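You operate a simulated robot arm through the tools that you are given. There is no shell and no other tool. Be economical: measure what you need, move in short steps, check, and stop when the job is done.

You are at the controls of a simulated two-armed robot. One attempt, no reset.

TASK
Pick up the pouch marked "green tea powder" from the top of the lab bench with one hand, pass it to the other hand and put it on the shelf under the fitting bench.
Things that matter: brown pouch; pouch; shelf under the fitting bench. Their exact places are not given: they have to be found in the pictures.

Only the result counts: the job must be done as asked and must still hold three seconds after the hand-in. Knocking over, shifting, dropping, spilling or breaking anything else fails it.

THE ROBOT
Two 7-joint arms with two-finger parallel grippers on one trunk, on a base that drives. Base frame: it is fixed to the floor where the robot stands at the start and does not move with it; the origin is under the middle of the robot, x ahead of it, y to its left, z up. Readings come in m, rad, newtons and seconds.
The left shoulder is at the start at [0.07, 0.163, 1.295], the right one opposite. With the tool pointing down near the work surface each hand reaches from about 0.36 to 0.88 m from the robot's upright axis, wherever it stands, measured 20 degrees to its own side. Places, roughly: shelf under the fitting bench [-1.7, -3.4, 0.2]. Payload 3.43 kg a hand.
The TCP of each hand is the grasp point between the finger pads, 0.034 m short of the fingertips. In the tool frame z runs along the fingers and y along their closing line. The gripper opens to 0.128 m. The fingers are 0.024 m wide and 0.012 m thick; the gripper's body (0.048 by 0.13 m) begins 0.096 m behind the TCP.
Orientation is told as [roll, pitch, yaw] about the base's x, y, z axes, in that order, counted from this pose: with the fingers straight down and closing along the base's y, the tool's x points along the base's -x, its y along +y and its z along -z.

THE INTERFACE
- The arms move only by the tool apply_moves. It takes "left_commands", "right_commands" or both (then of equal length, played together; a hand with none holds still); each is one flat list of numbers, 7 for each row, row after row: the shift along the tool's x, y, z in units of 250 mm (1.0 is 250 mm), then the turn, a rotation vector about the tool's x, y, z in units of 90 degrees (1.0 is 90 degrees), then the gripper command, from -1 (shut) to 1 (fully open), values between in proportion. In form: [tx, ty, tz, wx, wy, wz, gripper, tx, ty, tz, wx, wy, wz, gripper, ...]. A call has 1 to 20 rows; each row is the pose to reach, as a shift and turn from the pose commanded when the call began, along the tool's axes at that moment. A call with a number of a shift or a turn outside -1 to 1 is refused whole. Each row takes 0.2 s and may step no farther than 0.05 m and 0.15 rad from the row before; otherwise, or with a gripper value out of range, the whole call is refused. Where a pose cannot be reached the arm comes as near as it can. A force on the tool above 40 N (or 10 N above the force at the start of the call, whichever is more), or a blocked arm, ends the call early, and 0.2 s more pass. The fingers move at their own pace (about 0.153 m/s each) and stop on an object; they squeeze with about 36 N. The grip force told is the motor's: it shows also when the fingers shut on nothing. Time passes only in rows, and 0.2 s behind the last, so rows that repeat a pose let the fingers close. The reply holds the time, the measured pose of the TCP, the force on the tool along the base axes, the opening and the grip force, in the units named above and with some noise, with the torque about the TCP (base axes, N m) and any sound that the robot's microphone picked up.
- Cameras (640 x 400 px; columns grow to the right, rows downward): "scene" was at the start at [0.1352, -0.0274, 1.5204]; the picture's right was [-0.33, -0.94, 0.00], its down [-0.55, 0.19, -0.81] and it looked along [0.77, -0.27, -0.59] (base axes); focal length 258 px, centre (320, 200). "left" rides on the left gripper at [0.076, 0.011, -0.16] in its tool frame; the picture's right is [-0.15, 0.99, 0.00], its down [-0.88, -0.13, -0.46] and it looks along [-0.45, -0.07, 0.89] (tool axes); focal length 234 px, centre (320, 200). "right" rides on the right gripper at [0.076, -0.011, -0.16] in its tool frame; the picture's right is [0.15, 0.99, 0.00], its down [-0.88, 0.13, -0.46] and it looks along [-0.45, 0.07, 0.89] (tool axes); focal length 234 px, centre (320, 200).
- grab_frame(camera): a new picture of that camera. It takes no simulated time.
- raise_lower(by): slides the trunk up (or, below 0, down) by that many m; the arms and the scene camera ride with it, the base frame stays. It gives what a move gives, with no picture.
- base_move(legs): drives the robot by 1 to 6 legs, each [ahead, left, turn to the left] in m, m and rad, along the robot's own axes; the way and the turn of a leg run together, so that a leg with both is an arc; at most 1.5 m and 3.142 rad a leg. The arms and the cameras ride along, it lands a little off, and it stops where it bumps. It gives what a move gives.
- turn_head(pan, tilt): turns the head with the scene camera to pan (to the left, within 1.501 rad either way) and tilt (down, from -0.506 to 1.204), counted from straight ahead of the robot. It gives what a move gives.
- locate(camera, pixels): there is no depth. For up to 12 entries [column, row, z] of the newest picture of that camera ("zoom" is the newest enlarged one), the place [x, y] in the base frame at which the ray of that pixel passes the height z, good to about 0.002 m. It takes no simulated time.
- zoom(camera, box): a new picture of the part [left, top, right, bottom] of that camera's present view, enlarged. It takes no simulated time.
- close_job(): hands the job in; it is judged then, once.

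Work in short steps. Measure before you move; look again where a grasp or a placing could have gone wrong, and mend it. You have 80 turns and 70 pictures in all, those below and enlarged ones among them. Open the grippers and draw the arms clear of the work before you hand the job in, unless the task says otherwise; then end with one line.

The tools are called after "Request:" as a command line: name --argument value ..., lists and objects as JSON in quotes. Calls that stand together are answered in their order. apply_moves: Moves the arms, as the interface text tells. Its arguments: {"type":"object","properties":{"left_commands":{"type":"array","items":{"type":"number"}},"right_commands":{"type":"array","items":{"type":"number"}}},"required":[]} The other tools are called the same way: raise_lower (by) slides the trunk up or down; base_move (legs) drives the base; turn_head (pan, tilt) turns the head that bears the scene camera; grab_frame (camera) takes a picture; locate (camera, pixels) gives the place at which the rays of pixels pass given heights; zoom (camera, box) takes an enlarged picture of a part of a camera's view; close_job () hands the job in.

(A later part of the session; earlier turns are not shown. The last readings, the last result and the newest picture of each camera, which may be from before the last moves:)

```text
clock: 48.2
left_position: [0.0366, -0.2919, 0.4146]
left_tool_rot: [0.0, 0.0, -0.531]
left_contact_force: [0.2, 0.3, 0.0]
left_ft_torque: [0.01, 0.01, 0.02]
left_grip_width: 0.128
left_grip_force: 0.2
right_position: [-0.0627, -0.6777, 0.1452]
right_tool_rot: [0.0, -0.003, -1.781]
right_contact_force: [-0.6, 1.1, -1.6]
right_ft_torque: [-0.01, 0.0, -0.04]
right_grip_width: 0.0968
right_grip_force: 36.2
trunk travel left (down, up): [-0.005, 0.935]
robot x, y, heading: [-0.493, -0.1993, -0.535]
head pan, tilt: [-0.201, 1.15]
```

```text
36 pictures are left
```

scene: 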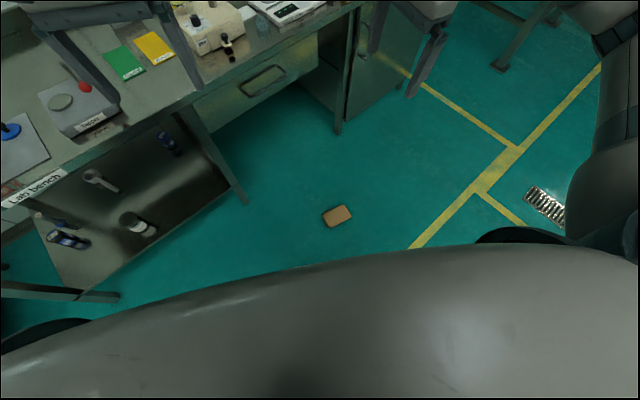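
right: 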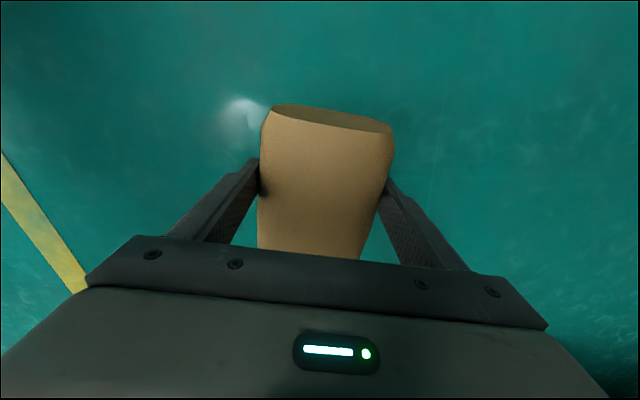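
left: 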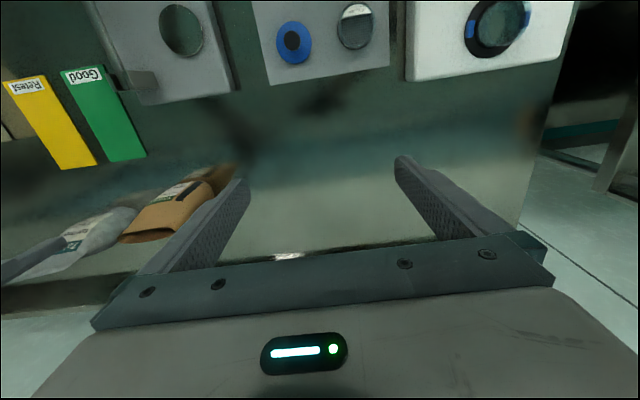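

Held firmly. I raise the trunk 0.4 m, then yaw the hand back to straight ahead.

Request:
raise_lower --by 0.4

Request:
apply_moves --right_commands '[0, 0, 0, 0, 0, -0.0794, -1, 0, 0, 0, 0, 0, -0.1588, -1, 0, 0, 0, 0, 0, -0.2382, -1, 0, 0, 0, 0, 0, -0.3176, -1, 0, 0, 0, 0, 0, -0.397, -1, 0, 0, 0, 0, 0, -0.4764, -1, 0, 0, 0, 0, 0, -0.5558, -1, 0, 0, 0, 0, 0, -0.6352, -1, 0, 0, 0, 0, 0, -0.7146, -1, 0, 0, 0, 0, 0, -0.794, -1]'

```text
clock: 52.0
left_position: [0.0347, -0.292, 0.8145]
left_tool_rot: [0.0, 0.0, -0.532]
left_contact_force: [-0.6, -0.5, 0.8]
left_ft_torque: [0.04, 0.01, 0.03]
left_grip_width: 0.128
left_grip_force: 0.0
right_position: [-0.0625, -0.6776, 0.5455]
right_tool_rot: [-0.003, -0.003, -1.78]
right_contact_force: [-0.4, 0.1, -0.5]
right_ft_torque: [-0.02, 0.0, -0.02]
right_grip_width: 0.0969
right_grip_force: 36.2
trunk travel left (down, up): [-0.405, 0.535]
robot x, y, heading: [-0.4956, -0.1983, -0.538]
head pan, tilt: [-0.201, 1.15]
```

```text
clock: 54.2
left_position: [0.0352, -0.2905, 0.8146]
left_tool_rot: [0.0, -0.001, -0.533]
left_contact_force: [-0.2, -0.1, -0.2]
left_ft_torque: [0.01, 0.01, 0.0]
left_grip_width: 0.1283
left_grip_force: 0.1
right_position: [-0.0626, -0.6765, 0.5457]
right_tool_rot: [-0.001, 0.001, -0.53]
right_contact_force: [0.3, 0.7, 0.0]
right_ft_torque: [-0.02, -0.01, -0.02]
right_grip_width: 0.0969
right_grip_force: 35.8
trunk travel left (down, up): [-0.405, 0.535]
robot x, y, heading: [-0.4976, -0.1976, -0.533]
head pan, tilt: [-0.201, 1.15]
```

Now I tilt the tool to point forward (pouch upright, base down), raising 0.1 m and shifting 0.12 m to the centre.

Request:
apply_moves --right_commands '[0, 0.04, -0.033, 0, -0.0833, 0, -1, 0, 0.08, -0.067, 0, -0.1667, 0, -1, 0, 0.12, -0.1, 0, -0.25, 0, -1, 0, 0.16, -0.133, 0, -0.3333, 0, -1, 0, 0.2, -0.167, 0, -0.4167, 0, -1, 0, 0.24, -0.2, 0, -0.5, 0, -1, 0, 0.28, -0.233, 0, -0.5833, 0, -1, 0, 0.32, -0.267, 0, -0.6667, 0, -1, 0, 0.36, -0.3, 0, -0.75, 0, -1, 0, 0.4, -0.333, 0, -0.8333, 0, -1, 0, 0.44, -0.367, 0, -0.9167, 0, -1, 0, 0.48, -0.4, 0, -1, 0, -1]'

Request:
turn_head --pan 0.0 --tilt 0.8

Request:
grab_frame --camera "scene"

Request:
grab_frame --camera "left"

```text
clock: 56.8
left_position: [0.0367, -0.2928, 0.8145]
left_tool_rot: [0.0, -0.001, -0.532]
left_contact_force: [0.1, -0.2, -0.3]
left_ft_torque: [0.02, 0.0, 0.0]
left_grip_width: 0.1278
left_grip_force: 0.2
right_position: [0.0199, -0.5247, 0.6845]
right_tool_rot: [-0.082, -1.548, -0.477]
right_contact_force: [0.8, -1.0, -1.2]
right_ft_torque: [0.0, 0.02, -0.01]
right_grip_width: 0.0968
right_grip_force: 36.1
right hand out of reach, approached as far as the arm can: row 9, 10, 11, 12
trunk travel left (down, up): [-0.405, 0.535]
robot x, y, heading: [-0.4914, -0.1973, -0.532]
head pan, tilt: [-0.201, 1.15]
```

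```text
clock: 57.6
left_position: [0.0367, -0.2915, 0.8148]
left_tool_rot: [0.001, 0.0, -0.532]
left_contact_force: [-0.1, 0.3, 0.6]
left_ft_torque: [-0.01, 0.02, 0.04]
left_grip_width: 0.1279
left_grip_force: 0.2
right_position: [0.019, -0.5241, 0.6845]
right_tool_rot: [-0.083, -1.546, -0.479]
right_contact_force: [0.2, -0.4, -0.8]
right_ft_torque: [0.0, -0.01, 0.0]
right_grip_width: 0.0969
right_grip_force: 36.1
trunk travel left (down, up): [-0.405, 0.535]
robot x, y, heading: [-0.4949, -0.1987, -0.532]
head pan, tilt: [0.0, 0.799]
```

```text
35 pictures are left
```

scene: 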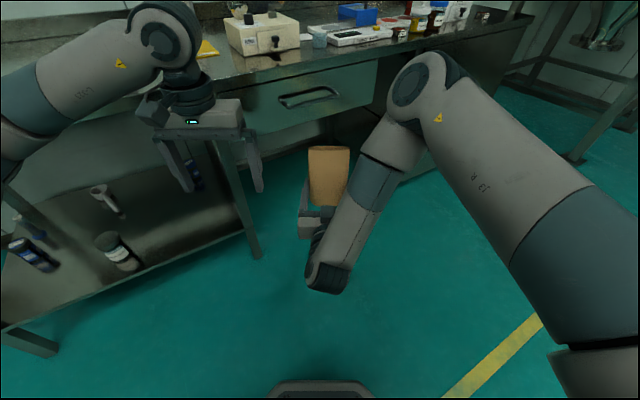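

```text
34 pictures are left
```

left: 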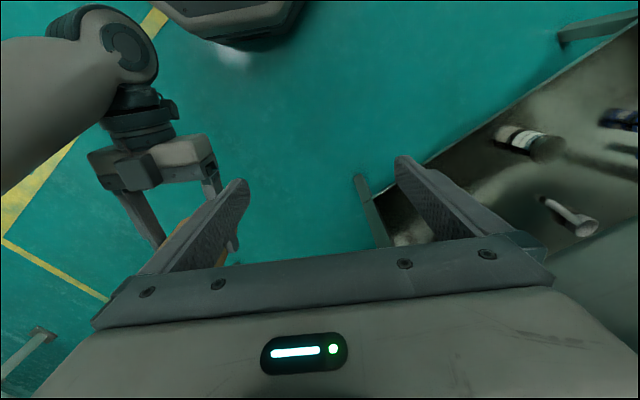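

The pouch is upright in the right hand, with the right forearm crowded. I drive to open floor in front of the fitting bench, then make the pass there.

Request:
base_move --legs '[[0, 0, -1.039], [0.5, -0.31, 0], [0.5, -0.31, 0], [0.5, -0.31, 0], [0.4, -0.31, 0]]'

Request:
grab_frame --camera "scene"

```text
clock: 72.0
left_position: [-1.5476, -2.5995, 0.8133]
left_tool_rot: [0.0, 0.001, -1.573]
left_contact_force: [0.4, -0.4, -0.1]
left_ft_torque: [0.04, -0.01, 0.01]
left_grip_width: 0.1279
left_grip_force: 0.1
right_position: [-1.7588, -2.7034, 0.6841]
right_tool_rot: [-0.069, -1.546, -1.532]
right_contact_force: [0.0, -0.7, -0.7]
right_ft_torque: [0.04, 0.02, 0.04]
right_grip_width: 0.0967
right_grip_force: 35.9
trunk travel left (down, up): [-0.405, 0.535]
robot x, y, heading: [-1.7346, -2.0966, -1.569]
head pan, tilt: [0.0, 0.799]
```

```text
33 pictures are left
```

scene: 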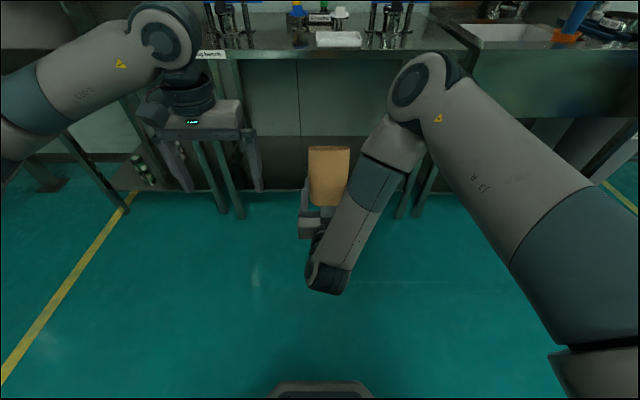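

Still held. I reposition the right hand 0.1 m forward and 0.12 m to the right to unfold the arm and see the forearm's place.

Request:
apply_moves --right_commands '[0, -0.08, 0.067, 0, 0, 0, -1, 0, -0.16, 0.133, 0, 0, 0, -1, 0, -0.24, 0.2, 0, 0, 0, -1, 0, -0.32, 0.267, 0, 0, 0, -1, 0, -0.4, 0.333, 0, 0, 0, -1, 0, -0.48, 0.4, 0, 0, 0, -1]'

Request:
grab_frame --camera "scene"

Request:
grab_frame --camera "left"

```text
clock: 73.4
left_position: [-1.5482, -2.5994, 0.8145]
left_tool_rot: [0.0, -0.001, -1.573]
left_contact_force: [0.3, -0.5, -0.3]
left_ft_torque: [0.0, 0.01, -0.01]
left_grip_width: 0.1278
left_grip_force: 0.0
right_position: [-1.8018, -2.7796, 0.7285]
right_tool_rot: [-0.079, -1.517, -1.573]
right_contact_force: [0.6, 0.6, -0.7]
right_ft_torque: [0.06, 0.02, 0.02]
right_grip_width: 0.0965
right_grip_force: 36.2
right hand out of reach, approached as far as the arm can: row 1, 2, 3, 4, 5, 6
trunk travel left (down, up): [-0.405, 0.535]
robot x, y, heading: [-1.7394, -2.0934, -1.575]
head pan, tilt: [0.0, 0.799]
```

```text
32 pictures are left
```

scene: 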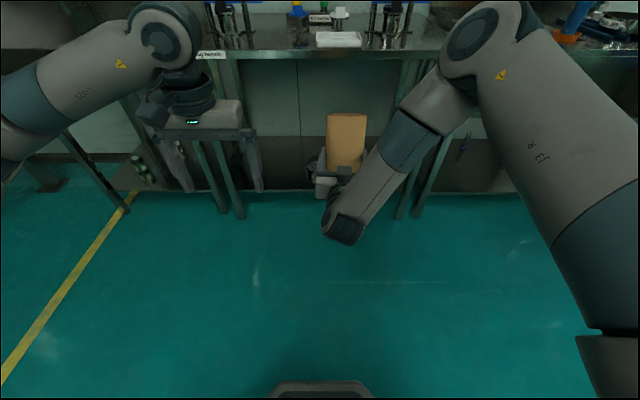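

```text
31 pictures are left
```

left: 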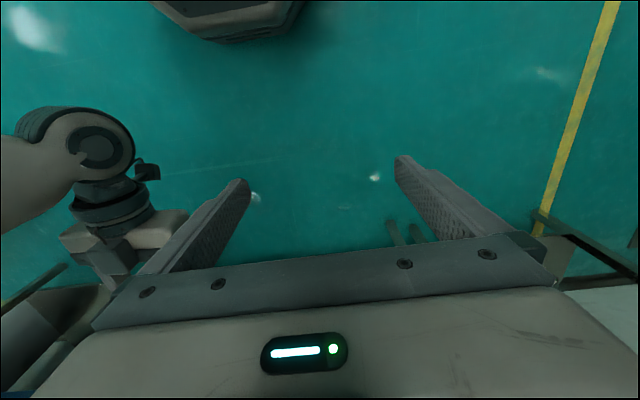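

There's more room now. I yaw the right hand ~40° inward so its forearm swings off to the right and back, leaving the pouch's sides free.

Request:
apply_moves --right_commands '[0, 0, 0, -0.074, -0.006, 0, -1, 0, 0, 0, -0.148, -0.012, 0, -1, 0, 0, 0, -0.222, -0.018, 0, -1, 0, 0, 0, -0.296, -0.024, 0, -1, 0, 0, 0, -0.37, -0.029, 0, -1, 0, 0, 0, -0.444, -0.034, 0, -1]'

Request:
grab_frame --camera "scene"

```text
clock: 74.7
left_position: [-1.546, -2.599, 0.8167]
left_tool_rot: [0.002, 0.001, -1.574]
left_contact_force: [9.6, -6.6, -0.5]
left_ft_torque: [0.09, 0.16, 0.43]
left_grip_width: 0.122
left_grip_force: 0.1
right_position: [-1.6569, -2.7044, 0.8077]
right_tool_rot: [0.055, -1.509, -1.317]
right_contact_force: [-10.1, 6.5, -0.5]
right_ft_torque: [-0.14, -0.25, 1.33]
right_grip_width: 0.0964
right_grip_force: 36.1
right hand out of reach, approached as far as the arm can: row 1, 2, 3, 4, 5, 6
trunk travel left (down, up): [-0.405, 0.535]
robot x, y, heading: [-1.7332, -2.0941, -1.575]
head pan, tilt: [0.0, 0.799]
stopped in row 6 (right hand): the force on the tool passed its limit (the readings are from after the stop); the commanded pose is now the measured one
```

```text
30 pictures are left
```

scene: 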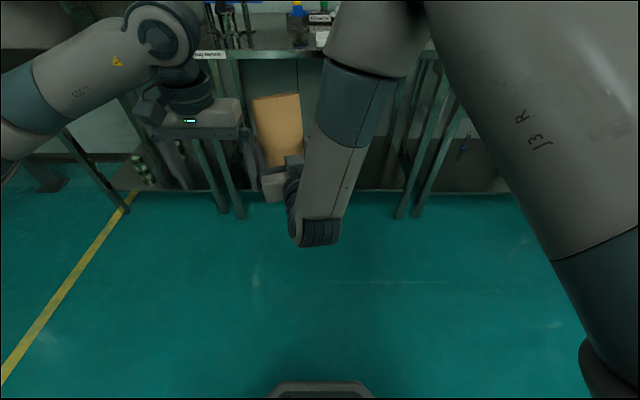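

The right hand brushed the left one (pouch still held, 96 mm). I move the left hand away left and up first, then bring the right hand down and to the right.

Request:
apply_moves --left_commands '[0, 0.1, -0.1, 0, 0, 0, 1, 0, 0.2, -0.2, 0, 0, 0, 1, 0, 0.3, -0.3, 0, 0, 0, 1, 0, 0.4, -0.4, 0, 0, 0, 1]'

Request:
apply_moves --right_commands '[0.125, -0.09, -0.008, 0, 0, 0, -1, 0.25, -0.18, -0.015, 0, 0, 0, -1, 0.375, -0.27, -0.023, 0, 0, 0, -1, 0.5, -0.36, -0.03, 0, 0, 0, -1, 0.625, -0.45, -0.04, 0, 0, 0, -1, 0.75, -0.54, -0.045, 0, 0, 0, -1, 0.875, -0.63, -0.05, 0, 0, 0, -1, 1, -0.72, -0.06, 0, 0, 0, -1]'

Request:
grab_frame --camera "scene"

```text
clock: 75.7
left_position: [-1.4454, -2.5989, 0.9182]
left_tool_rot: [-0.001, -0.001, -1.582]
left_contact_force: [-0.5, 0.3, 0.3]
left_ft_torque: [0.02, -0.01, -0.02]
left_grip_width: 0.128
left_grip_force: 0.1
right_position: [-1.6569, -2.7056, 0.8087]
right_tool_rot: [0.06, -1.512, -1.319]
right_contact_force: [-0.4, 0.1, -0.2]
right_ft_torque: [0.01, 0.01, 0.03]
right_grip_width: 0.0964
right_grip_force: 36.0
trunk travel left (down, up): [-0.405, 0.535]
robot x, y, heading: [-1.7331, -2.0931, -1.573]
head pan, tilt: [0.0, 0.799]
```

```text
clock: 77.5
left_position: [-1.4473, -2.5981, 0.9166]
left_tool_rot: [0.0, 0.002, -1.58]
left_contact_force: [1.0, -0.1, 0.4]
left_ft_torque: [0.02, 0.02, -0.02]
left_grip_width: 0.1277
left_grip_force: 0.0
right_position: [-1.655, -2.6534, 0.7395]
right_tool_rot: [0.059, -1.508, -1.325]
right_contact_force: [-0.1, 0.0, -0.2]
right_ft_torque: [0.03, 0.03, -0.01]
right_grip_width: 0.0966
right_grip_force: 35.7
right hand out of reach, approached as far as the arm can: row 1, 2, 3, 4, 5, 6, 7, 8
trunk travel left (down, up): [-0.405, 0.535]
robot x, y, heading: [-1.7355, -2.0964, -1.572]
head pan, tilt: [0.0, 0.799]
```

```text
29 pictures are left
```

scene: 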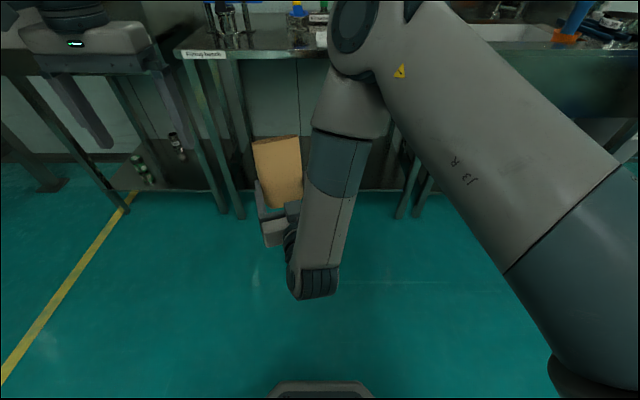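

The wrist is at its limit in that yaw. Geometry estimates say the previous pose (0.69 ahead, 0.06 right, heading 0) leaves ≥5 cm for the left hand, so I go back there.

Request:
apply_moves --right_commands '[0.007, -0.117, 0.053, 0.0325, 0, 0, -1, 0.013, -0.233, 0.107, 0.065, 0, 0, -1, 0.02, -0.35, 0.16, 0.0975, 0, 0, -1, 0.027, -0.467, 0.213, 0.13, 0, 0, -1, 0.033, -0.583, 0.267, 0.1625, 0, 0, -1, 0.04, -0.7, 0.32, 0.195, 0, 0, -1]'

Request:
grab_frame --camera "scene"

```text
clock: 78.9
left_position: [-1.4463, -2.5982, 0.9162]
left_tool_rot: [0.0, 0.002, -1.578]
left_contact_force: [-0.5, -0.4, 0.3]
left_ft_torque: [0.01, -0.03, -0.01]
left_grip_width: 0.128
left_grip_force: 0.0
right_position: [-1.7739, -2.7765, 0.739]
right_tool_rot: [-0.215, -1.5, -1.366]
right_contact_force: [-0.6, 0.1, -0.8]
right_ft_torque: [0.02, 0.01, 0.02]
right_grip_width: 0.0966
right_grip_force: 36.7
right hand out of reach, approached as far as the arm can: row 1, 2, 3, 4, 5, 6
trunk travel left (down, up): [-0.405, 0.535]
robot x, y, heading: [-1.7378, -2.0957, -1.57]
head pan, tilt: [0.0, 0.799]
```

```text
28 pictures are left
```

scene: 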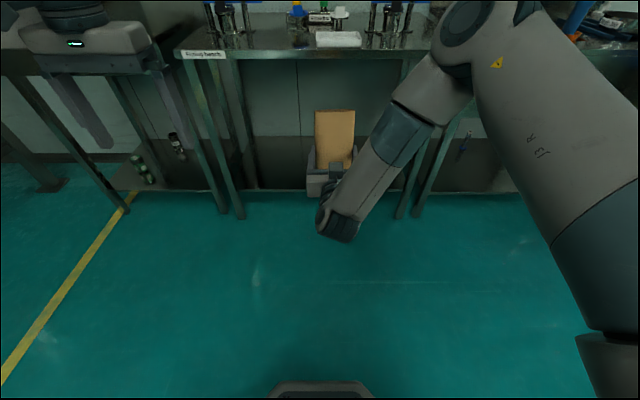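

Good clearance now. Pouch rim is at z≈0.843; the left target is (-1.773,-2.798). I bring the left hand over at z≈0.94 in a first stage.

Request:
apply_moves --left_commands '[-0.1, -0.125, -0.0125, 0, 0.0055, 0, 1, -0.2, -0.25, -0.025, 0, 0.011, 0, 1, -0.3, -0.375, -0.0375, 0, 0.0165, 0, 1, -0.4, -0.5, -0.05, 0, 0.022, 0, 1, -0.5, -0.625, -0.0625, 0, 0.0275, 0, 1, -0.6, -0.75, -0.075, 0, 0.033, 0, 1, -0.7, -0.875, -0.0875, 0, 0.0385, 0, 1, -0.8, -1, -0.1, 0, 0.044, 0, 1]'

Request:
grab_frame --camera "scene"

Request:
grab_frame --camera "left"

```text
clock: 80.7
left_position: [-1.7029, -2.7972, 0.942]
left_tool_rot: [0.001, 0.069, -1.58]
left_contact_force: [-0.4, -0.1, -1.1]
left_ft_torque: [-0.03, -0.04, 0.02]
left_grip_width: 0.128
left_grip_force: 0.0
right_position: [-1.7765, -2.7758, 0.7391]
right_tool_rot: [-0.203, -1.503, -1.378]
right_contact_force: [-0.4, 0.1, -0.2]
right_ft_torque: [0.04, 0.01, -0.01]
right_grip_width: 0.0966
right_grip_force: 36.2
trunk travel left (down, up): [-0.405, 0.535]
robot x, y, heading: [-1.7325, -2.0985, -1.578]
head pan, tilt: [0.0, 0.799]
```

```text
27 pictures are left
```

scene: 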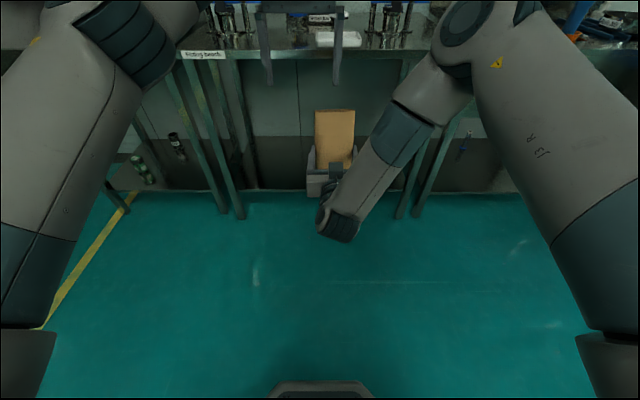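

```text
26 pictures are left
```

left: 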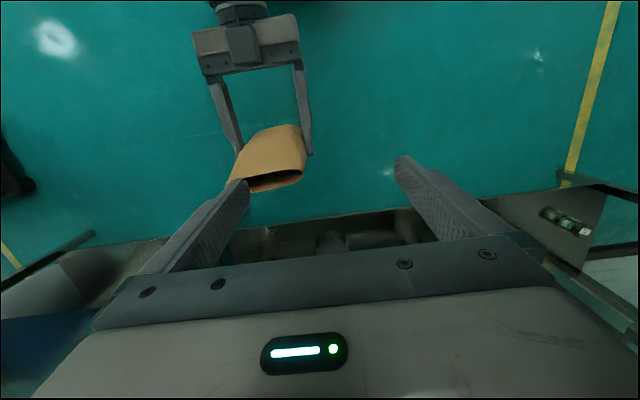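

I measure the pouch rim from the left camera: ends ~(231,184) and (303,175).

Request:
zoom --camera "left" --box '[200, 100, 340, 210]'

Request:
locate --camera "left" --pixels '[[232, 182, 0.843], [303, 174, 0.843], [250, 191, 0.843], [295, 186, 0.843], [265, 182, 0.843]]'

```text
3.64 times, centred on (270, 155) of left
```

zoom: 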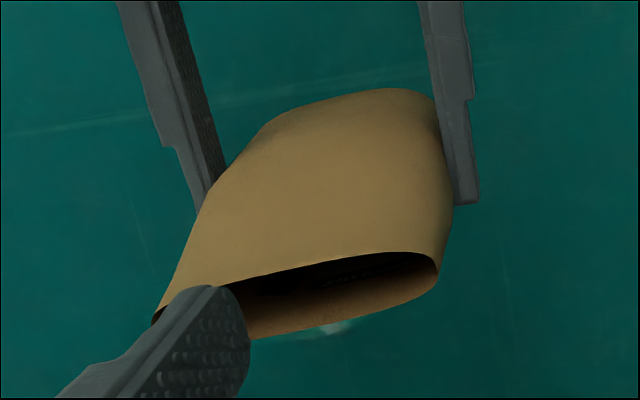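

```text
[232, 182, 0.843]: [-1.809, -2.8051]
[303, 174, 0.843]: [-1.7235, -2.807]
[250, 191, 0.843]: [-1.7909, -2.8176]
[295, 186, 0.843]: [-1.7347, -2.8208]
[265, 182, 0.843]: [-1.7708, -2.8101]
```

Rim centre ≈(-1.771,-2.808). I shift the left hand over it and come down to just around the rim.

Request:
apply_moves --left_commands '[-0.025, -0.14, 0, 0, 0, 0, 1, -0.05, -0.28, 0, 0, 0, 0, 1, -0.05, -0.28, 0.12, 0, 0, 0, 1, -0.05, -0.28, 0.24, 0, 0, 0, 1, -0.05, -0.28, 0.3, 0, 0, 0, 1]'

Request:
grab_frame --camera "left"

Request:
grab_frame --camera "scene"

```text
clock: 81.9
left_position: [-1.7692, -2.8042, 0.8662]
left_tool_rot: [-0.002, 0.068, -1.579]
left_contact_force: [0.6, -0.1, -0.3]
left_ft_torque: [0.02, 0.0, -0.02]
left_grip_width: 0.1279
left_grip_force: 0.0
right_position: [-1.7733, -2.7758, 0.7393]
right_tool_rot: [-0.228, -1.501, -1.355]
right_contact_force: [-0.4, -0.2, -0.5]
right_ft_torque: [0.0, 0.05, -0.01]
right_grip_width: 0.0965
right_grip_force: 35.7
trunk travel left (down, up): [-0.405, 0.535]
robot x, y, heading: [-1.7367, -2.0936, -1.576]
head pan, tilt: [0.0, 0.799]
```

```text
24 pictures are left
```

left: 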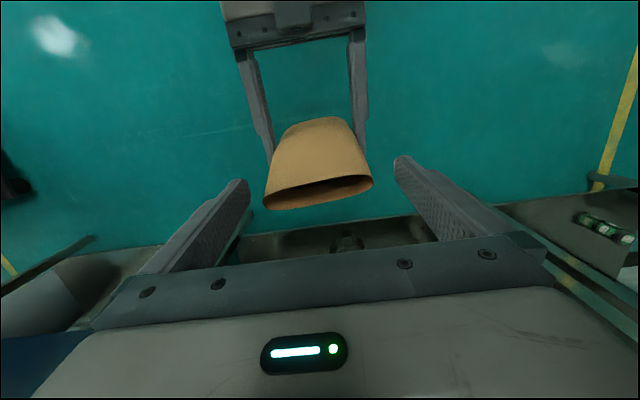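

```text
23 pictures are left
```

scene: 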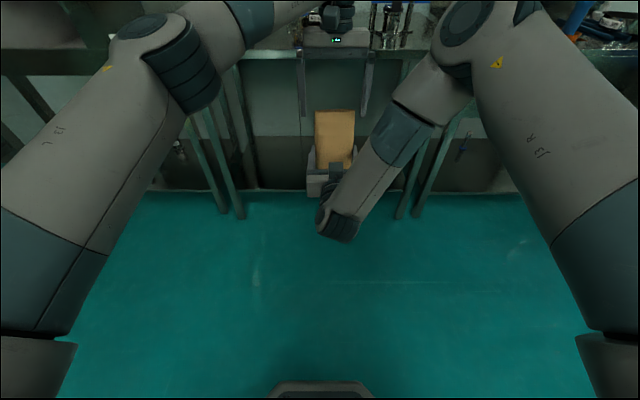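

Rim (263–373) is centred between the fingers. I descend another 63 mm and close the left hand gradually while the right holds.

Request:
apply_moves --left_commands '[-0.0, -0.005, 0.12, 0, 0, 0, 1, 0, -0.01, 0.2, 0, 0, 0, 1, 0, -0.01, 0.252, 0, 0, 0, 1, 0, -0.01, 0.252, 0, 0, 0, 1]'

Request:
grab_frame --camera "left"

```text
clock: 82.9
left_position: [-1.7723, -2.7977, 0.8034]
left_tool_rot: [-0.003, 0.071, -1.58]
left_contact_force: [0.2, 0.0, 1.3]
left_ft_torque: [0.05, -0.03, -0.01]
left_grip_width: 0.1279
left_grip_force: 0.1
right_position: [-1.7747, -2.7743, 0.7405]
right_tool_rot: [-0.225, -1.504, -1.359]
right_contact_force: [0.8, -0.5, -0.8]
right_ft_torque: [0.03, 0.0, -0.01]
right_grip_width: 0.0966
right_grip_force: 36.2
trunk travel left (down, up): [-0.405, 0.535]
robot x, y, heading: [-1.7364, -2.096, -1.576]
head pan, tilt: [0.0, 0.799]
```

```text
22 pictures are left
```

left: 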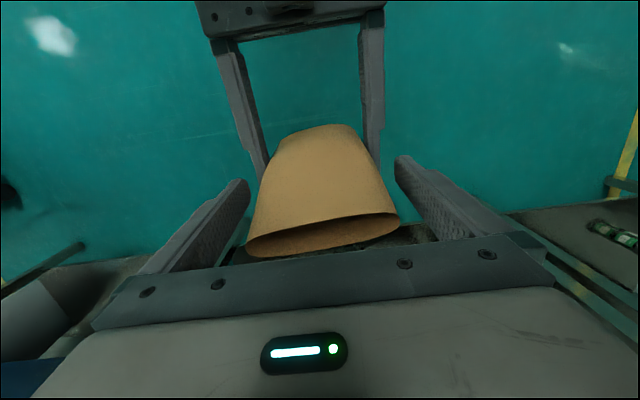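

Aligned. I close the left hand with the right still gripping.

Request:
apply_moves --left_commands '[0, 0, 0, 0, 0, 0, 0.6, 0, 0, 0, 0, 0, 0, 0.2, 0, 0, 0, 0, 0, 0, -0.5, 0, 0, 0, 0, 0, 0, -1, 0, 0, 0, 0, 0, 0, -1, 0, 0, 0, 0, 0, 0, -1]'

Request:
grab_frame --camera "left"

```text
clock: 84.3
left_position: [-1.7727, -2.7975, 0.8026]
left_tool_rot: [-0.001, 0.07, -1.582]
left_contact_force: [-11.2, -2.1, -2.3]
left_ft_torque: [-0.07, 0.33, 0.3]
left_grip_width: 0.0991
left_grip_force: 35.8
right_position: [-1.7732, -2.7745, 0.7401]
right_tool_rot: [-0.217, -1.503, -1.362]
right_contact_force: [11.8, 3.9, 2.1]
right_ft_torque: [-0.18, 0.42, -0.01]
right_grip_width: 0.0967
right_grip_force: 36.6
trunk travel left (down, up): [-0.405, 0.535]
robot x, y, heading: [-1.7386, -2.0934, -1.575]
head pan, tilt: [0.0, 0.799]
```

```text
21 pictures are left
```

left: 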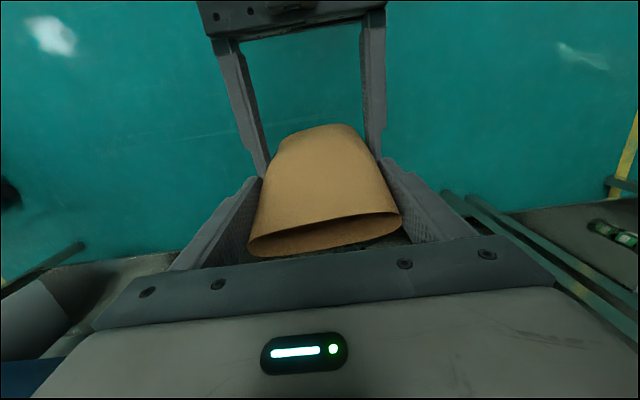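

Both hands hold it (left 99 mm). I open the right hand and draw it straight back slowly.

Request:
apply_moves --right_commands '[0, 0, 0, 0, 0, 0, -0.2, 0, 0, 0, 0, 0, 0, 0.6, 0, 0, 0, 0, 0, 0, 1, 0, 0, 0, 0, 0, 0, 1]'

Request:
grab_frame --camera "left"

```text
clock: 85.3
left_position: [-1.7724, -2.7993, 0.8033]
left_tool_rot: [0.0, 0.069, -1.579]
left_contact_force: [0.3, -0.1, 0.0]
left_ft_torque: [0.0, 0.01, 0.03]
left_grip_width: 0.0992
left_grip_force: 35.9
right_position: [-1.7745, -2.7739, 0.7398]
right_tool_rot: [-0.226, -1.502, -1.357]
right_contact_force: [0.2, 0.4, -0.1]
right_ft_torque: [0.01, -0.01, 0.01]
right_grip_width: 0.1279
right_grip_force: 0.0
trunk travel left (down, up): [-0.405, 0.535]
robot x, y, heading: [-1.7406, -2.0941, -1.569]
head pan, tilt: [0.0, 0.799]
```

```text
20 pictures are left
```

left: 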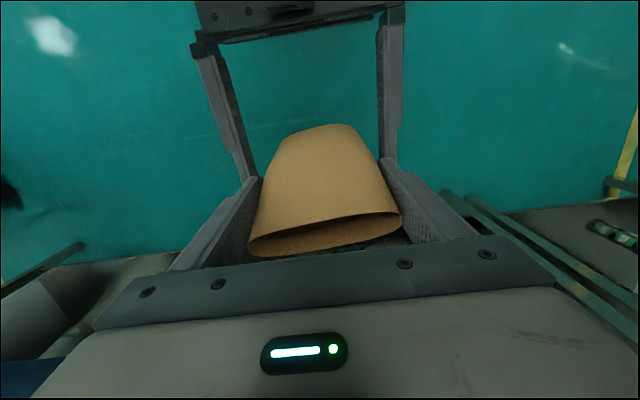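

The left hand holds it alone. I lift the left hand 0.16 m out from between the right fingers, which is the surest separation.

Request:
apply_moves --left_commands '[0, 0, -0.08, 0, 0, 0, -1, 0, 0, -0.16, 0, 0, 0, -1, 0, 0, -0.24, 0, 0, 0, -1, 0, 0, -0.32, 0, 0, 0, -1, 0, 0, -0.4, 0, 0, 0, -1, 0, 0, -0.48, 0, 0, 0, -1, 0, 0, -0.56, 0, 0, 0, -1, 0, 0, -0.64, 0, 0, 0, -1]'

Request:
grab_frame --camera "scene"

```text
clock: 87.1
left_position: [-1.7729, -2.8084, 0.9636]
left_tool_rot: [0.0, 0.071, -1.583]
left_contact_force: [-0.4, -0.8, -1.7]
left_ft_torque: [-0.02, -0.01, 0.01]
left_grip_width: 0.0994
left_grip_force: 36.1
right_position: [-1.7751, -2.7753, 0.7402]
right_tool_rot: [-0.215, -1.503, -1.368]
right_contact_force: [0.2, -0.6, 0.4]
right_ft_torque: [-0.02, 0.01, 0.03]
right_grip_width: 0.1283
right_grip_force: 0.0
trunk travel left (down, up): [-0.405, 0.535]
robot x, y, heading: [-1.7376, -2.0954, -1.573]
head pan, tilt: [0.0, 0.799]
```

```text
19 pictures are left
```

scene: 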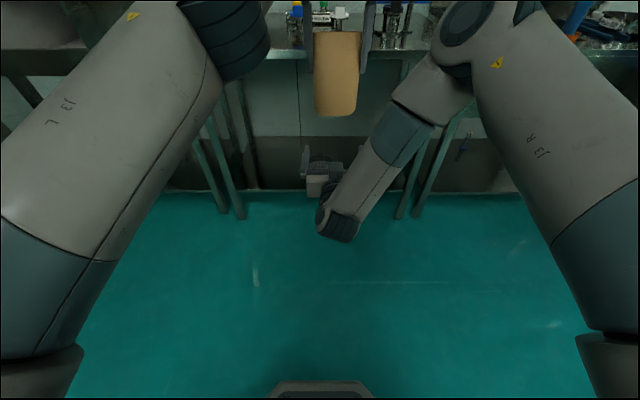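

Pass done. I fold the right arm: tool back to pointing down, moved back and to the right.

Request:
apply_moves --right_commands '[0, -0.07, -0.05, 0, 0.08, 0, 1, 0, -0.14, -0.1, 0, 0.16, 0, 1, 0, -0.21, -0.15, 0, 0.24, 0, 1, 0, -0.28, -0.2, 0, 0.32, 0, 1, 0, -0.35, -0.25, 0, 0.4, 0, 1, 0, -0.42, -0.3, 0, 0.48, 0, 1, 0, -0.49, -0.35, 0, 0.56, 0, 1, 0, -0.56, -0.4, 0, 0.64, 0, 1, 0, -0.63, -0.45, 0, 0.72, 0, 1, 0, -0.7, -0.5, 0, 0.8, 0, 1, 0, -0.77, -0.55, 0, 0.88, 0, 1, 0, -0.84, -0.6, 0, 0.95, 0, 1]'

Request:
turn_head --pan 0.0 --tilt 0.7

Request:
grab_frame --camera "scene"

```text
clock: 89.7
left_position: [-1.7729, -2.8093, 0.9627]
left_tool_rot: [-0.001, 0.071, -1.579]
left_contact_force: [-0.1, -0.7, -0.7]
left_ft_torque: [-0.02, -0.01, 0.01]
left_grip_width: 0.0992
left_grip_force: 36.2
right_position: [-1.9835, -2.6279, 0.7522]
right_tool_rot: [-0.012, -0.018, -1.564]
right_contact_force: [-0.1, 0.7, -0.1]
right_ft_torque: [-0.04, -0.02, 0.02]
right_grip_width: 0.1281
right_grip_force: 0.0
trunk travel left (down, up): [-0.405, 0.535]
robot x, y, heading: [-1.7352, -2.0954, -1.572]
head pan, tilt: [0.0, 0.799]
```

```text
clock: 90.4
left_position: [-1.772, -2.8099, 0.9623]
left_tool_rot: [0.001, 0.07, -1.58]
left_contact_force: [-0.6, 0.8, 0.0]
left_ft_torque: [0.0, 0.04, 0.01]
left_grip_width: 0.0992
left_grip_force: 35.7
right_position: [-1.983, -2.6284, 0.7525]
right_tool_rot: [-0.013, -0.02, -1.566]
right_contact_force: [-0.2, 0.0, -0.1]
right_ft_torque: [0.0, 0.01, 0.0]
right_grip_width: 0.1279
right_grip_force: 0.0
trunk travel left (down, up): [-0.405, 0.535]
robot x, y, heading: [-1.7388, -2.096, -1.575]
head pan, tilt: [0.0, 0.7]
```

```text
18 pictures are left
```

scene: 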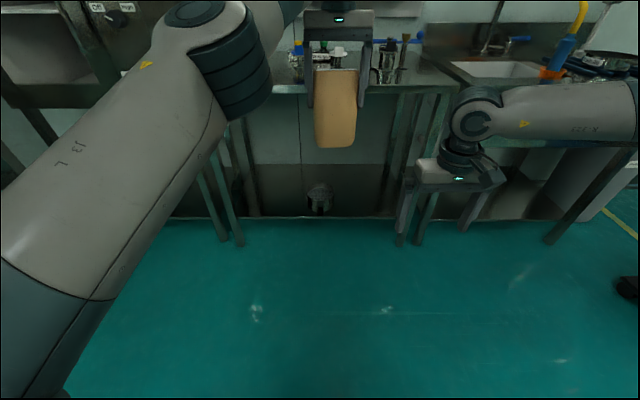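

Now the shelf is visible: pot at (320,200), front edge at row ~217. I measure it.

Request:
zoom --camera "scene" --box '[200, 70, 440, 250]'

Request:
locate --camera "scene" --pixels '[[270, 217, 0.2], [370, 217, 0.2], [320, 213, 0.2], [308, 205, 0.2], [333, 205, 0.2], [270, 163, 0.2], [370, 163, 0.2], [238, 245, 0.0], [400, 245, 0.0], [250, 93, 0.88], [435, 91, 0.88]]'

```text
2.22 times, centred on (320, 160) of scene
```

zoom: 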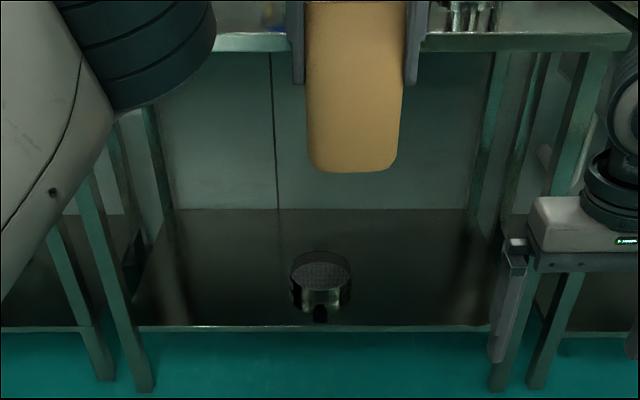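

```text
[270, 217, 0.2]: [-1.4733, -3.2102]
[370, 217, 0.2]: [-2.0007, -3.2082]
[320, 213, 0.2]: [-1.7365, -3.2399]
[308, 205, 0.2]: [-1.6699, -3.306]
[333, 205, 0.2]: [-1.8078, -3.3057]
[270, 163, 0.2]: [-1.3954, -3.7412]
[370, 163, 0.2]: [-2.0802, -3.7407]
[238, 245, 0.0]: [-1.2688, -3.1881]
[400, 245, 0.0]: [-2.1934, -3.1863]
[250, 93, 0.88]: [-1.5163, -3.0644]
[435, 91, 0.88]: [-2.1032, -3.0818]
```

Shelf spans x -1.27…-2.19, y -3.21…-3.74; pot at (-1.74,-3.31). I aim for (-1.48,-3.34). First I straighten the left hand, tuck the right hand back, and lower the trunk.

Request:
apply_moves --left_commands '[0, 0, 0, 0, -0.015, 0, -1, 0, 0, 0, 0, -0.03, 0, -1, 0, 0, 0, 0, -0.045, 0, -1, 0, 0, 0, 0, -0.045, 0, -1]' --right_commands '[0.13, -0.05, 0, 0, 0, 0, 1, 0.26, -0.1, 0, 0, 0, 0, 1, 0.39, -0.15, 0, 0, 0, 0, 1, 0.5, -0.2, 0, 0, 0, 0, 1]'

Request:
raise_lower --by -0.4

Request:
grab_frame --camera "scene"

```text
clock: 91.4
left_position: [-1.7732, -2.8085, 0.9635]
left_tool_rot: [0.001, -0.002, -1.578]
left_contact_force: [-0.1, 0.8, 0.3]
left_ft_torque: [-0.04, 0.01, -0.03]
left_grip_width: 0.0992
left_grip_force: 36.1
right_position: [-2.0341, -2.5034, 0.7503]
right_tool_rot: [-0.014, -0.022, -1.566]
right_contact_force: [0.6, -0.3, 0.0]
right_ft_torque: [-0.01, 0.0, 0.0]
right_grip_width: 0.1278
right_grip_force: 0.1
trunk travel left (down, up): [-0.405, 0.535]
robot x, y, heading: [-1.7325, -2.0928, -1.574]
head pan, tilt: [0.0, 0.7]
```

```text
clock: 95.2
left_position: [-1.7717, -2.8084, 0.5634]
left_tool_rot: [0.0, 0.001, -1.58]
left_contact_force: [0.3, 0.1, -1.6]
left_ft_torque: [-0.01, -0.03, -0.02]
left_grip_width: 0.0995
left_grip_force: 36.1
right_position: [-2.0326, -2.5049, 0.3508]
right_tool_rot: [-0.013, -0.019, -1.566]
right_contact_force: [0.8, 0.2, 0.8]
right_ft_torque: [0.01, -0.02, 0.02]
right_grip_width: 0.1277
right_grip_force: 0.1
trunk travel left (down, up): [-0.005, 0.935]
robot x, y, heading: [-1.7361, -2.0934, -1.572]
head pan, tilt: [0.0, 0.7]
```

```text
16 pictures are left
```

scene: 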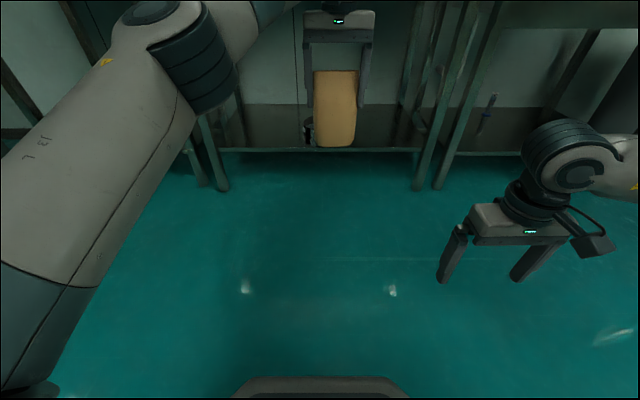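

Next I lower the left hand to TCP z≈0.365 and side-step the base 0.29 m to the left.

Request:
apply_moves --left_commands '[0, 0, 0.13, 0, 0, 0, -1, 0, 0, 0.26, 0, 0, 0, -1, 0, 0, 0.39, 0, 0, 0, -1, 0, 0, 0.52, 0, 0, 0, -1, 0, 0, 0.65, 0, 0, 0, -1, 0, 0, 0.79, 0, 0, 0, -1]'

Request:
base_move --legs '[[0, 0.292, 0]]'

Request:
turn_head --pan 0.0 --tilt 0.45

Request:
grab_frame --camera "scene"

```text
clock: 96.6
left_position: [-1.772, -2.8111, 0.3662]
left_tool_rot: [0.0, 0.0, -1.581]
left_contact_force: [0.4, -0.6, 0.1]
left_ft_torque: [0.03, -0.01, -0.01]
left_grip_width: 0.0992
left_grip_force: 35.8
right_position: [-2.0328, -2.5038, 0.3492]
right_tool_rot: [-0.014, -0.02, -1.565]
right_contact_force: [0.1, -0.1, 0.7]
right_ft_torque: [-0.02, -0.01, 0.03]
right_grip_width: 0.1278
right_grip_force: 0.0
trunk travel left (down, up): [-0.005, 0.935]
robot x, y, heading: [-1.7357, -2.0949, -1.572]
head pan, tilt: [0.0, 0.7]
```

```text
clock: 98.6
left_position: [-1.4835, -2.811, 0.3657]
left_tool_rot: [0.0, 0.0, -1.582]
left_contact_force: [0.0, -0.3, -0.2]
left_ft_torque: [0.01, 0.01, -0.04]
left_grip_width: 0.0993
left_grip_force: 36.1
right_position: [-1.7428, -2.5034, 0.3506]
right_tool_rot: [-0.015, -0.021, -1.569]
right_contact_force: [0.5, 1.1, 0.6]
right_ft_torque: [-0.02, 0.0, -0.01]
right_grip_width: 0.1282
right_grip_force: 0.1
trunk travel left (down, up): [-0.005, 0.935]
robot x, y, heading: [-1.4475, -2.0933, -1.572]
head pan, tilt: [0.0, 0.7]
```

```text
clock: 99.4
left_position: [-1.4821, -2.8103, 0.3655]
left_tool_rot: [-0.001, 0.0, -1.582]
left_contact_force: [0.3, 0.6, -1.0]
left_ft_torque: [0.01, 0.02, 0.0]
left_grip_width: 0.0993
left_grip_force: 36.0
right_position: [-1.7432, -2.5036, 0.3513]
right_tool_rot: [-0.012, -0.019, -1.568]
right_contact_force: [0.4, 0.6, 0.6]
right_ft_torque: [-0.03, 0.0, 0.04]
right_grip_width: 0.128
right_grip_force: 0.0
trunk travel left (down, up): [-0.005, 0.935]
robot x, y, heading: [-1.4484, -2.096, -1.576]
head pan, tilt: [0.0, 0.45]
```

```text
15 pictures are left
```

scene: 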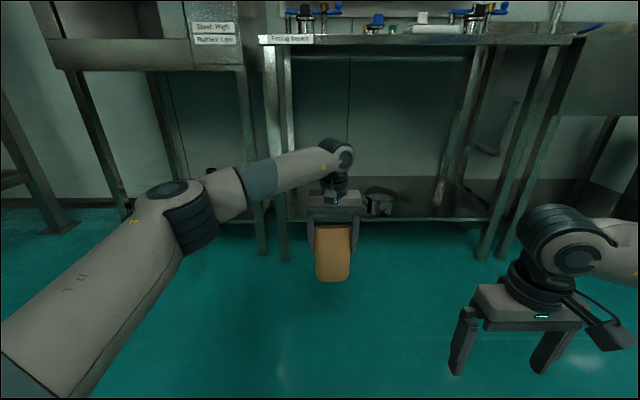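

The left forearm would come close to the bench's left leg there, so I choose the shelf's right side instead: x≈-1.995, clear of the pot and the right leg. I side-step right 0.51 m and go ahead 0.25 m.

Request:
base_move --legs '[[0, -0.513, 0], [0.25, 0, 0]]'

Request:
grab_frame --camera "scene"

```text
clock: 103.8
left_position: [-1.9936, -3.0576, 0.3651]
left_tool_rot: [0.001, -0.001, -1.574]
left_contact_force: [-0.7, 0.1, -0.2]
left_ft_torque: [0.01, -0.02, 0.01]
left_grip_width: 0.0991
left_grip_force: 36.3
right_position: [-2.2572, -2.7529, 0.3503]
right_tool_rot: [-0.014, -0.019, -1.559]
right_contact_force: [-1.0, -0.2, 0.4]
right_ft_torque: [-0.02, 0.01, -0.01]
right_grip_width: 0.128
right_grip_force: 0.2
trunk travel left (down, up): [-0.005, 0.935]
robot x, y, heading: [-1.9631, -2.3454, -1.567]
head pan, tilt: [0.0, 0.45]
```

```text
14 pictures are left
```

scene: 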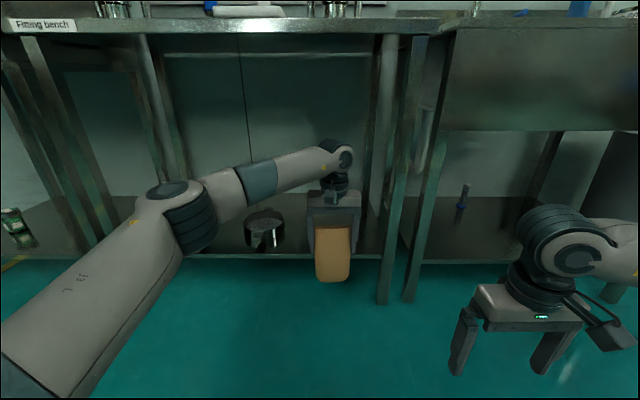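

I check the shelf height/edge and the neighbouring bench's front.

Request:
locate --camera "scene" --pixels '[[230, 255, 0.2], [350, 257, 0.2], [350, 257, 0.18], [350, 257, 0.22], [264, 249, 0.2], [245, 240, 0.2], [284, 240, 0.2], [383, 303, 0.0], [408, 302, 0.0], [500, 262, 0.2], [500, 129, 0.6], [360, 195, 0.2]]'

```text
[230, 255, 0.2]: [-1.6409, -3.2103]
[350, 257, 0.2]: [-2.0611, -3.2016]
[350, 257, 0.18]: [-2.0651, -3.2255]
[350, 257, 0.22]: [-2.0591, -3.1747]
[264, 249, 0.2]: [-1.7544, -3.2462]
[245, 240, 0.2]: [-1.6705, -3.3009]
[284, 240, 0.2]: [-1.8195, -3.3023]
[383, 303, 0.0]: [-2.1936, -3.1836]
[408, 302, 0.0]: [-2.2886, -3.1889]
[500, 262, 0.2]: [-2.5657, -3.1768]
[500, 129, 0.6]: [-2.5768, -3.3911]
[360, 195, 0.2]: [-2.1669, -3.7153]
```

Shelf edge is consistently y≈-3.205 at z≈0.2. I drive 0.2 m further and look.

Request:
base_move --legs '[[0.2, 0, 0]]'

Request:
grab_frame --camera "scene"

```text
clock: 105.4
left_position: [-1.9951, -3.2576, 0.3655]
left_tool_rot: [-0.001, 0.0, -1.576]
left_contact_force: [0.1, 0.2, -0.6]
left_ft_torque: [0.0, -0.03, 0.01]
left_grip_width: 0.0991
left_grip_force: 36.3
right_position: [-2.2564, -2.9513, 0.3502]
right_tool_rot: [-0.013, -0.019, -1.564]
right_contact_force: [0.1, -0.2, -0.2]
right_ft_torque: [-0.01, -0.05, 0.0]
right_grip_width: 0.1278
right_grip_force: 0.1
trunk travel left (down, up): [-0.005, 0.935]
robot x, y, heading: [-1.9593, -2.544, -1.57]
head pan, tilt: [0.0, 0.45]
```

```text
13 pictures are left
```

scene: 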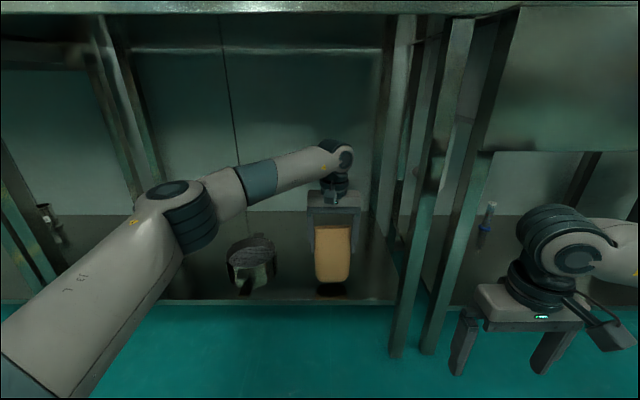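

All clear; reflection shows the pouch above the shelf. I extend the left hand 85 mm inward.

Request:
apply_moves --left_commands '[-0.085, 0, 0, 0, 0, 0, -1, -0.17, 0, 0, 0, 0, 0, -1, -0.255, 0, 0, 0, 0, 0, -1, -0.34, 0, 0, 0, 0, 0, -1, -0.34, 0, 0.06, 0, 0, 0, -1, -0.34, 0, 0.12, 0, 0, 0, -1]'

Request:
zoom --camera "scene" --box '[220, 150, 420, 320]'

```text
clock: 106.8
left_position: [-1.9884, -3.3293, 0.34]
left_tool_rot: [0.0, -0.007, -1.577]
left_contact_force: [2.4, 3.6, 23.7]
left_ft_torque: [-0.1, -0.08, 0.08]
left_grip_width: 0.0993
left_grip_force: 36.0
left hand out of reach, approached as far as the arm can: row 4, 5, 6
right_position: [-2.2563, -2.9498, 0.3523]
right_tool_rot: [-0.015, -0.023, -1.561]
right_contact_force: [0.2, -1.1, 0.4]
right_ft_torque: [-0.01, 0.05, 0.0]
right_grip_width: 0.1279
right_grip_force: 0.0
trunk travel left (down, up): [-0.005, 0.935]
robot x, y, heading: [-1.9631, -2.5386, -1.567]
head pan, tilt: [0.0, 0.45]
```

```text
2.35 times, centred on (320, 235) of scene
```

zoom: 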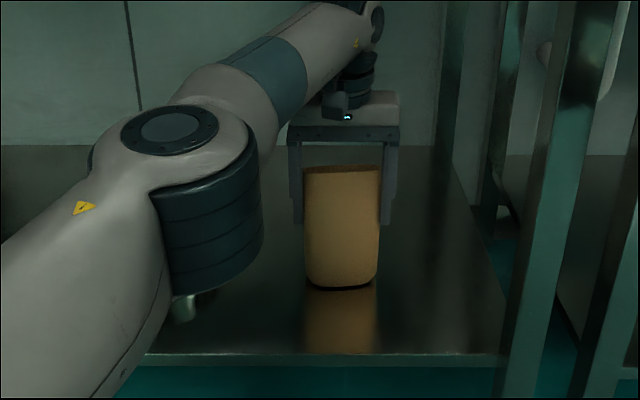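

Contact: 24 N upward force, pouch upright and standing on the shelf. I ease up 3 mm and open the fingers slowly.

Request:
apply_moves --left_commands '[0, 0, -0.012, 0, 0, 0, -1, 0, 0, -0.012, 0, 0, 0, -1]'

Request:
zoom --camera "scene" --box '[280, 190, 380, 300]'

```text
clock: 107.4
left_position: [-1.9883, -3.3301, 0.3404]
left_tool_rot: [0.0, -0.005, -1.576]
left_contact_force: [4.8, -4.6, 21.4]
left_ft_torque: [-1.06, -0.3, 0.15]
left_grip_width: 0.0991
left_grip_force: 36.1
right_position: [-2.2582, -2.9512, 0.3509]
right_tool_rot: [-0.015, -0.023, -1.562]
right_contact_force: [0.0, -0.1, 0.0]
right_ft_torque: [0.0, -0.01, -0.02]
right_grip_width: 0.1282
right_grip_force: 0.2
trunk travel left (down, up): [-0.005, 0.935]
robot x, y, heading: [-1.9605, -2.545, -1.571]
head pan, tilt: [0.0, 0.45]
```

```text
3.64 times, centred on (330, 245) of scene
```

zoom: 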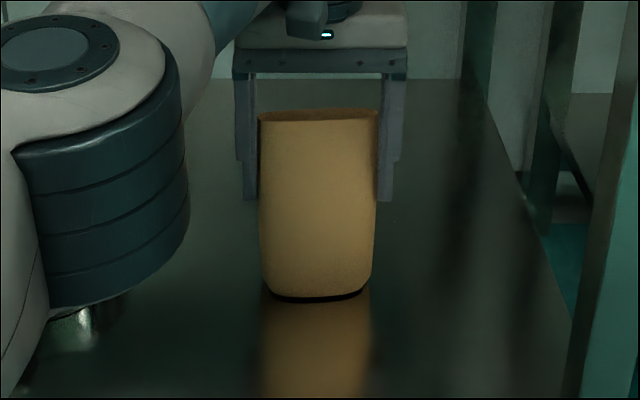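

Force is still 21 N, with torque showing contact at the rear edge. I raise a further few mm until it's nearly unloaded.

Request:
apply_moves --left_commands '[0, 0, -0.016, 0, 0, 0, -1, 0, 0, -0.016, 0, 0, 0, -1]'

```text
clock: 108.0
left_position: [-1.9892, -3.3287, 0.3407]
left_tool_rot: [0.0, 0.003, -1.578]
left_contact_force: [1.8, 0.2, 3.8]
left_ft_torque: [-0.16, -0.15, 0.06]
left_grip_width: 0.0993
left_grip_force: 36.1
right_position: [-2.2571, -2.9511, 0.3506]
right_tool_rot: [-0.013, -0.02, -1.561]
right_contact_force: [-0.5, 0.2, -1.2]
right_ft_torque: [0.02, 0.01, 0.03]
right_grip_width: 0.1279
right_grip_force: 0.1
trunk travel left (down, up): [-0.005, 0.935]
robot x, y, heading: [-1.9658, -2.5375, -1.57]
head pan, tilt: [0.0, 0.45]
```

Only 3.8 N remains, so it rests on the shelf. I open the fingers gradually.

Request:
apply_moves --left_commands '[0, 0, 0, 0, 0, 0, 0.4, 0, 0, 0, 0, 0, 0, 0.6, 0, 0, 0, 0, 0, 0, 0.8, 0, 0, 0, 0, 0, 0, 1, 0, 0, 0, 0, 0, 0, 1]'

Request:
zoom --camera "scene" --box '[280, 190, 380, 300]'

Request:
grab_frame --camera "left"

```text
clock: 109.2
left_position: [-1.9895, -3.3287, 0.3422]
left_tool_rot: [-0.003, 0.0, -1.576]
left_contact_force: [0.4, -0.1, 0.1]
left_ft_torque: [-0.02, 0.02, 0.01]
left_grip_width: 0.1284
left_grip_force: 0.0
right_position: [-2.258, -2.9519, 0.3504]
right_tool_rot: [-0.014, -0.019, -1.562]
right_contact_force: [0.5, 0.5, 0.2]
right_ft_torque: [0.0, 0.0, 0.02]
right_grip_width: 0.1278
right_grip_force: 0.0
trunk travel left (down, up): [-0.005, 0.935]
robot x, y, heading: [-1.9614, -2.5437, -1.571]
head pan, tilt: [0.0, 0.45]
```

```text
3.64 times, centred on (330, 245) of scene
```

zoom: 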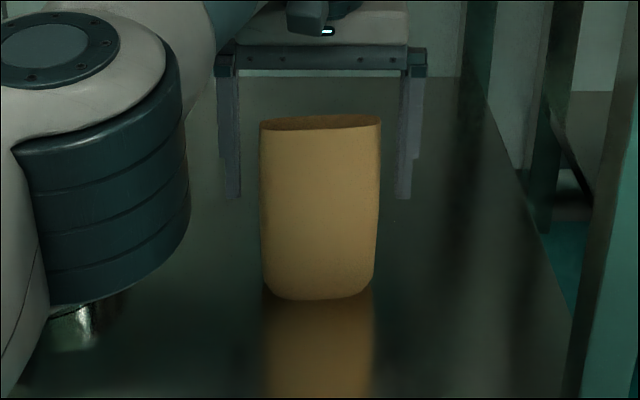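

```text
9 pictures are left
```

left: 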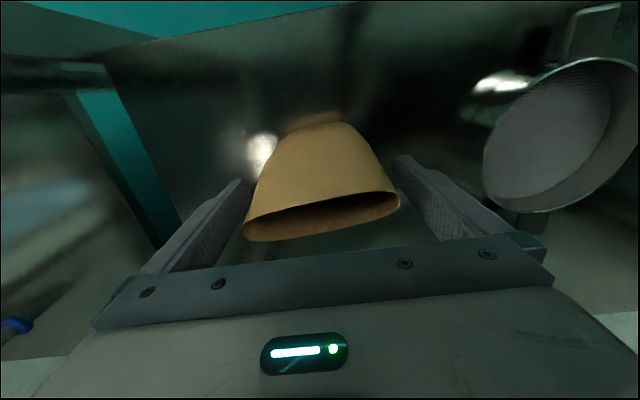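

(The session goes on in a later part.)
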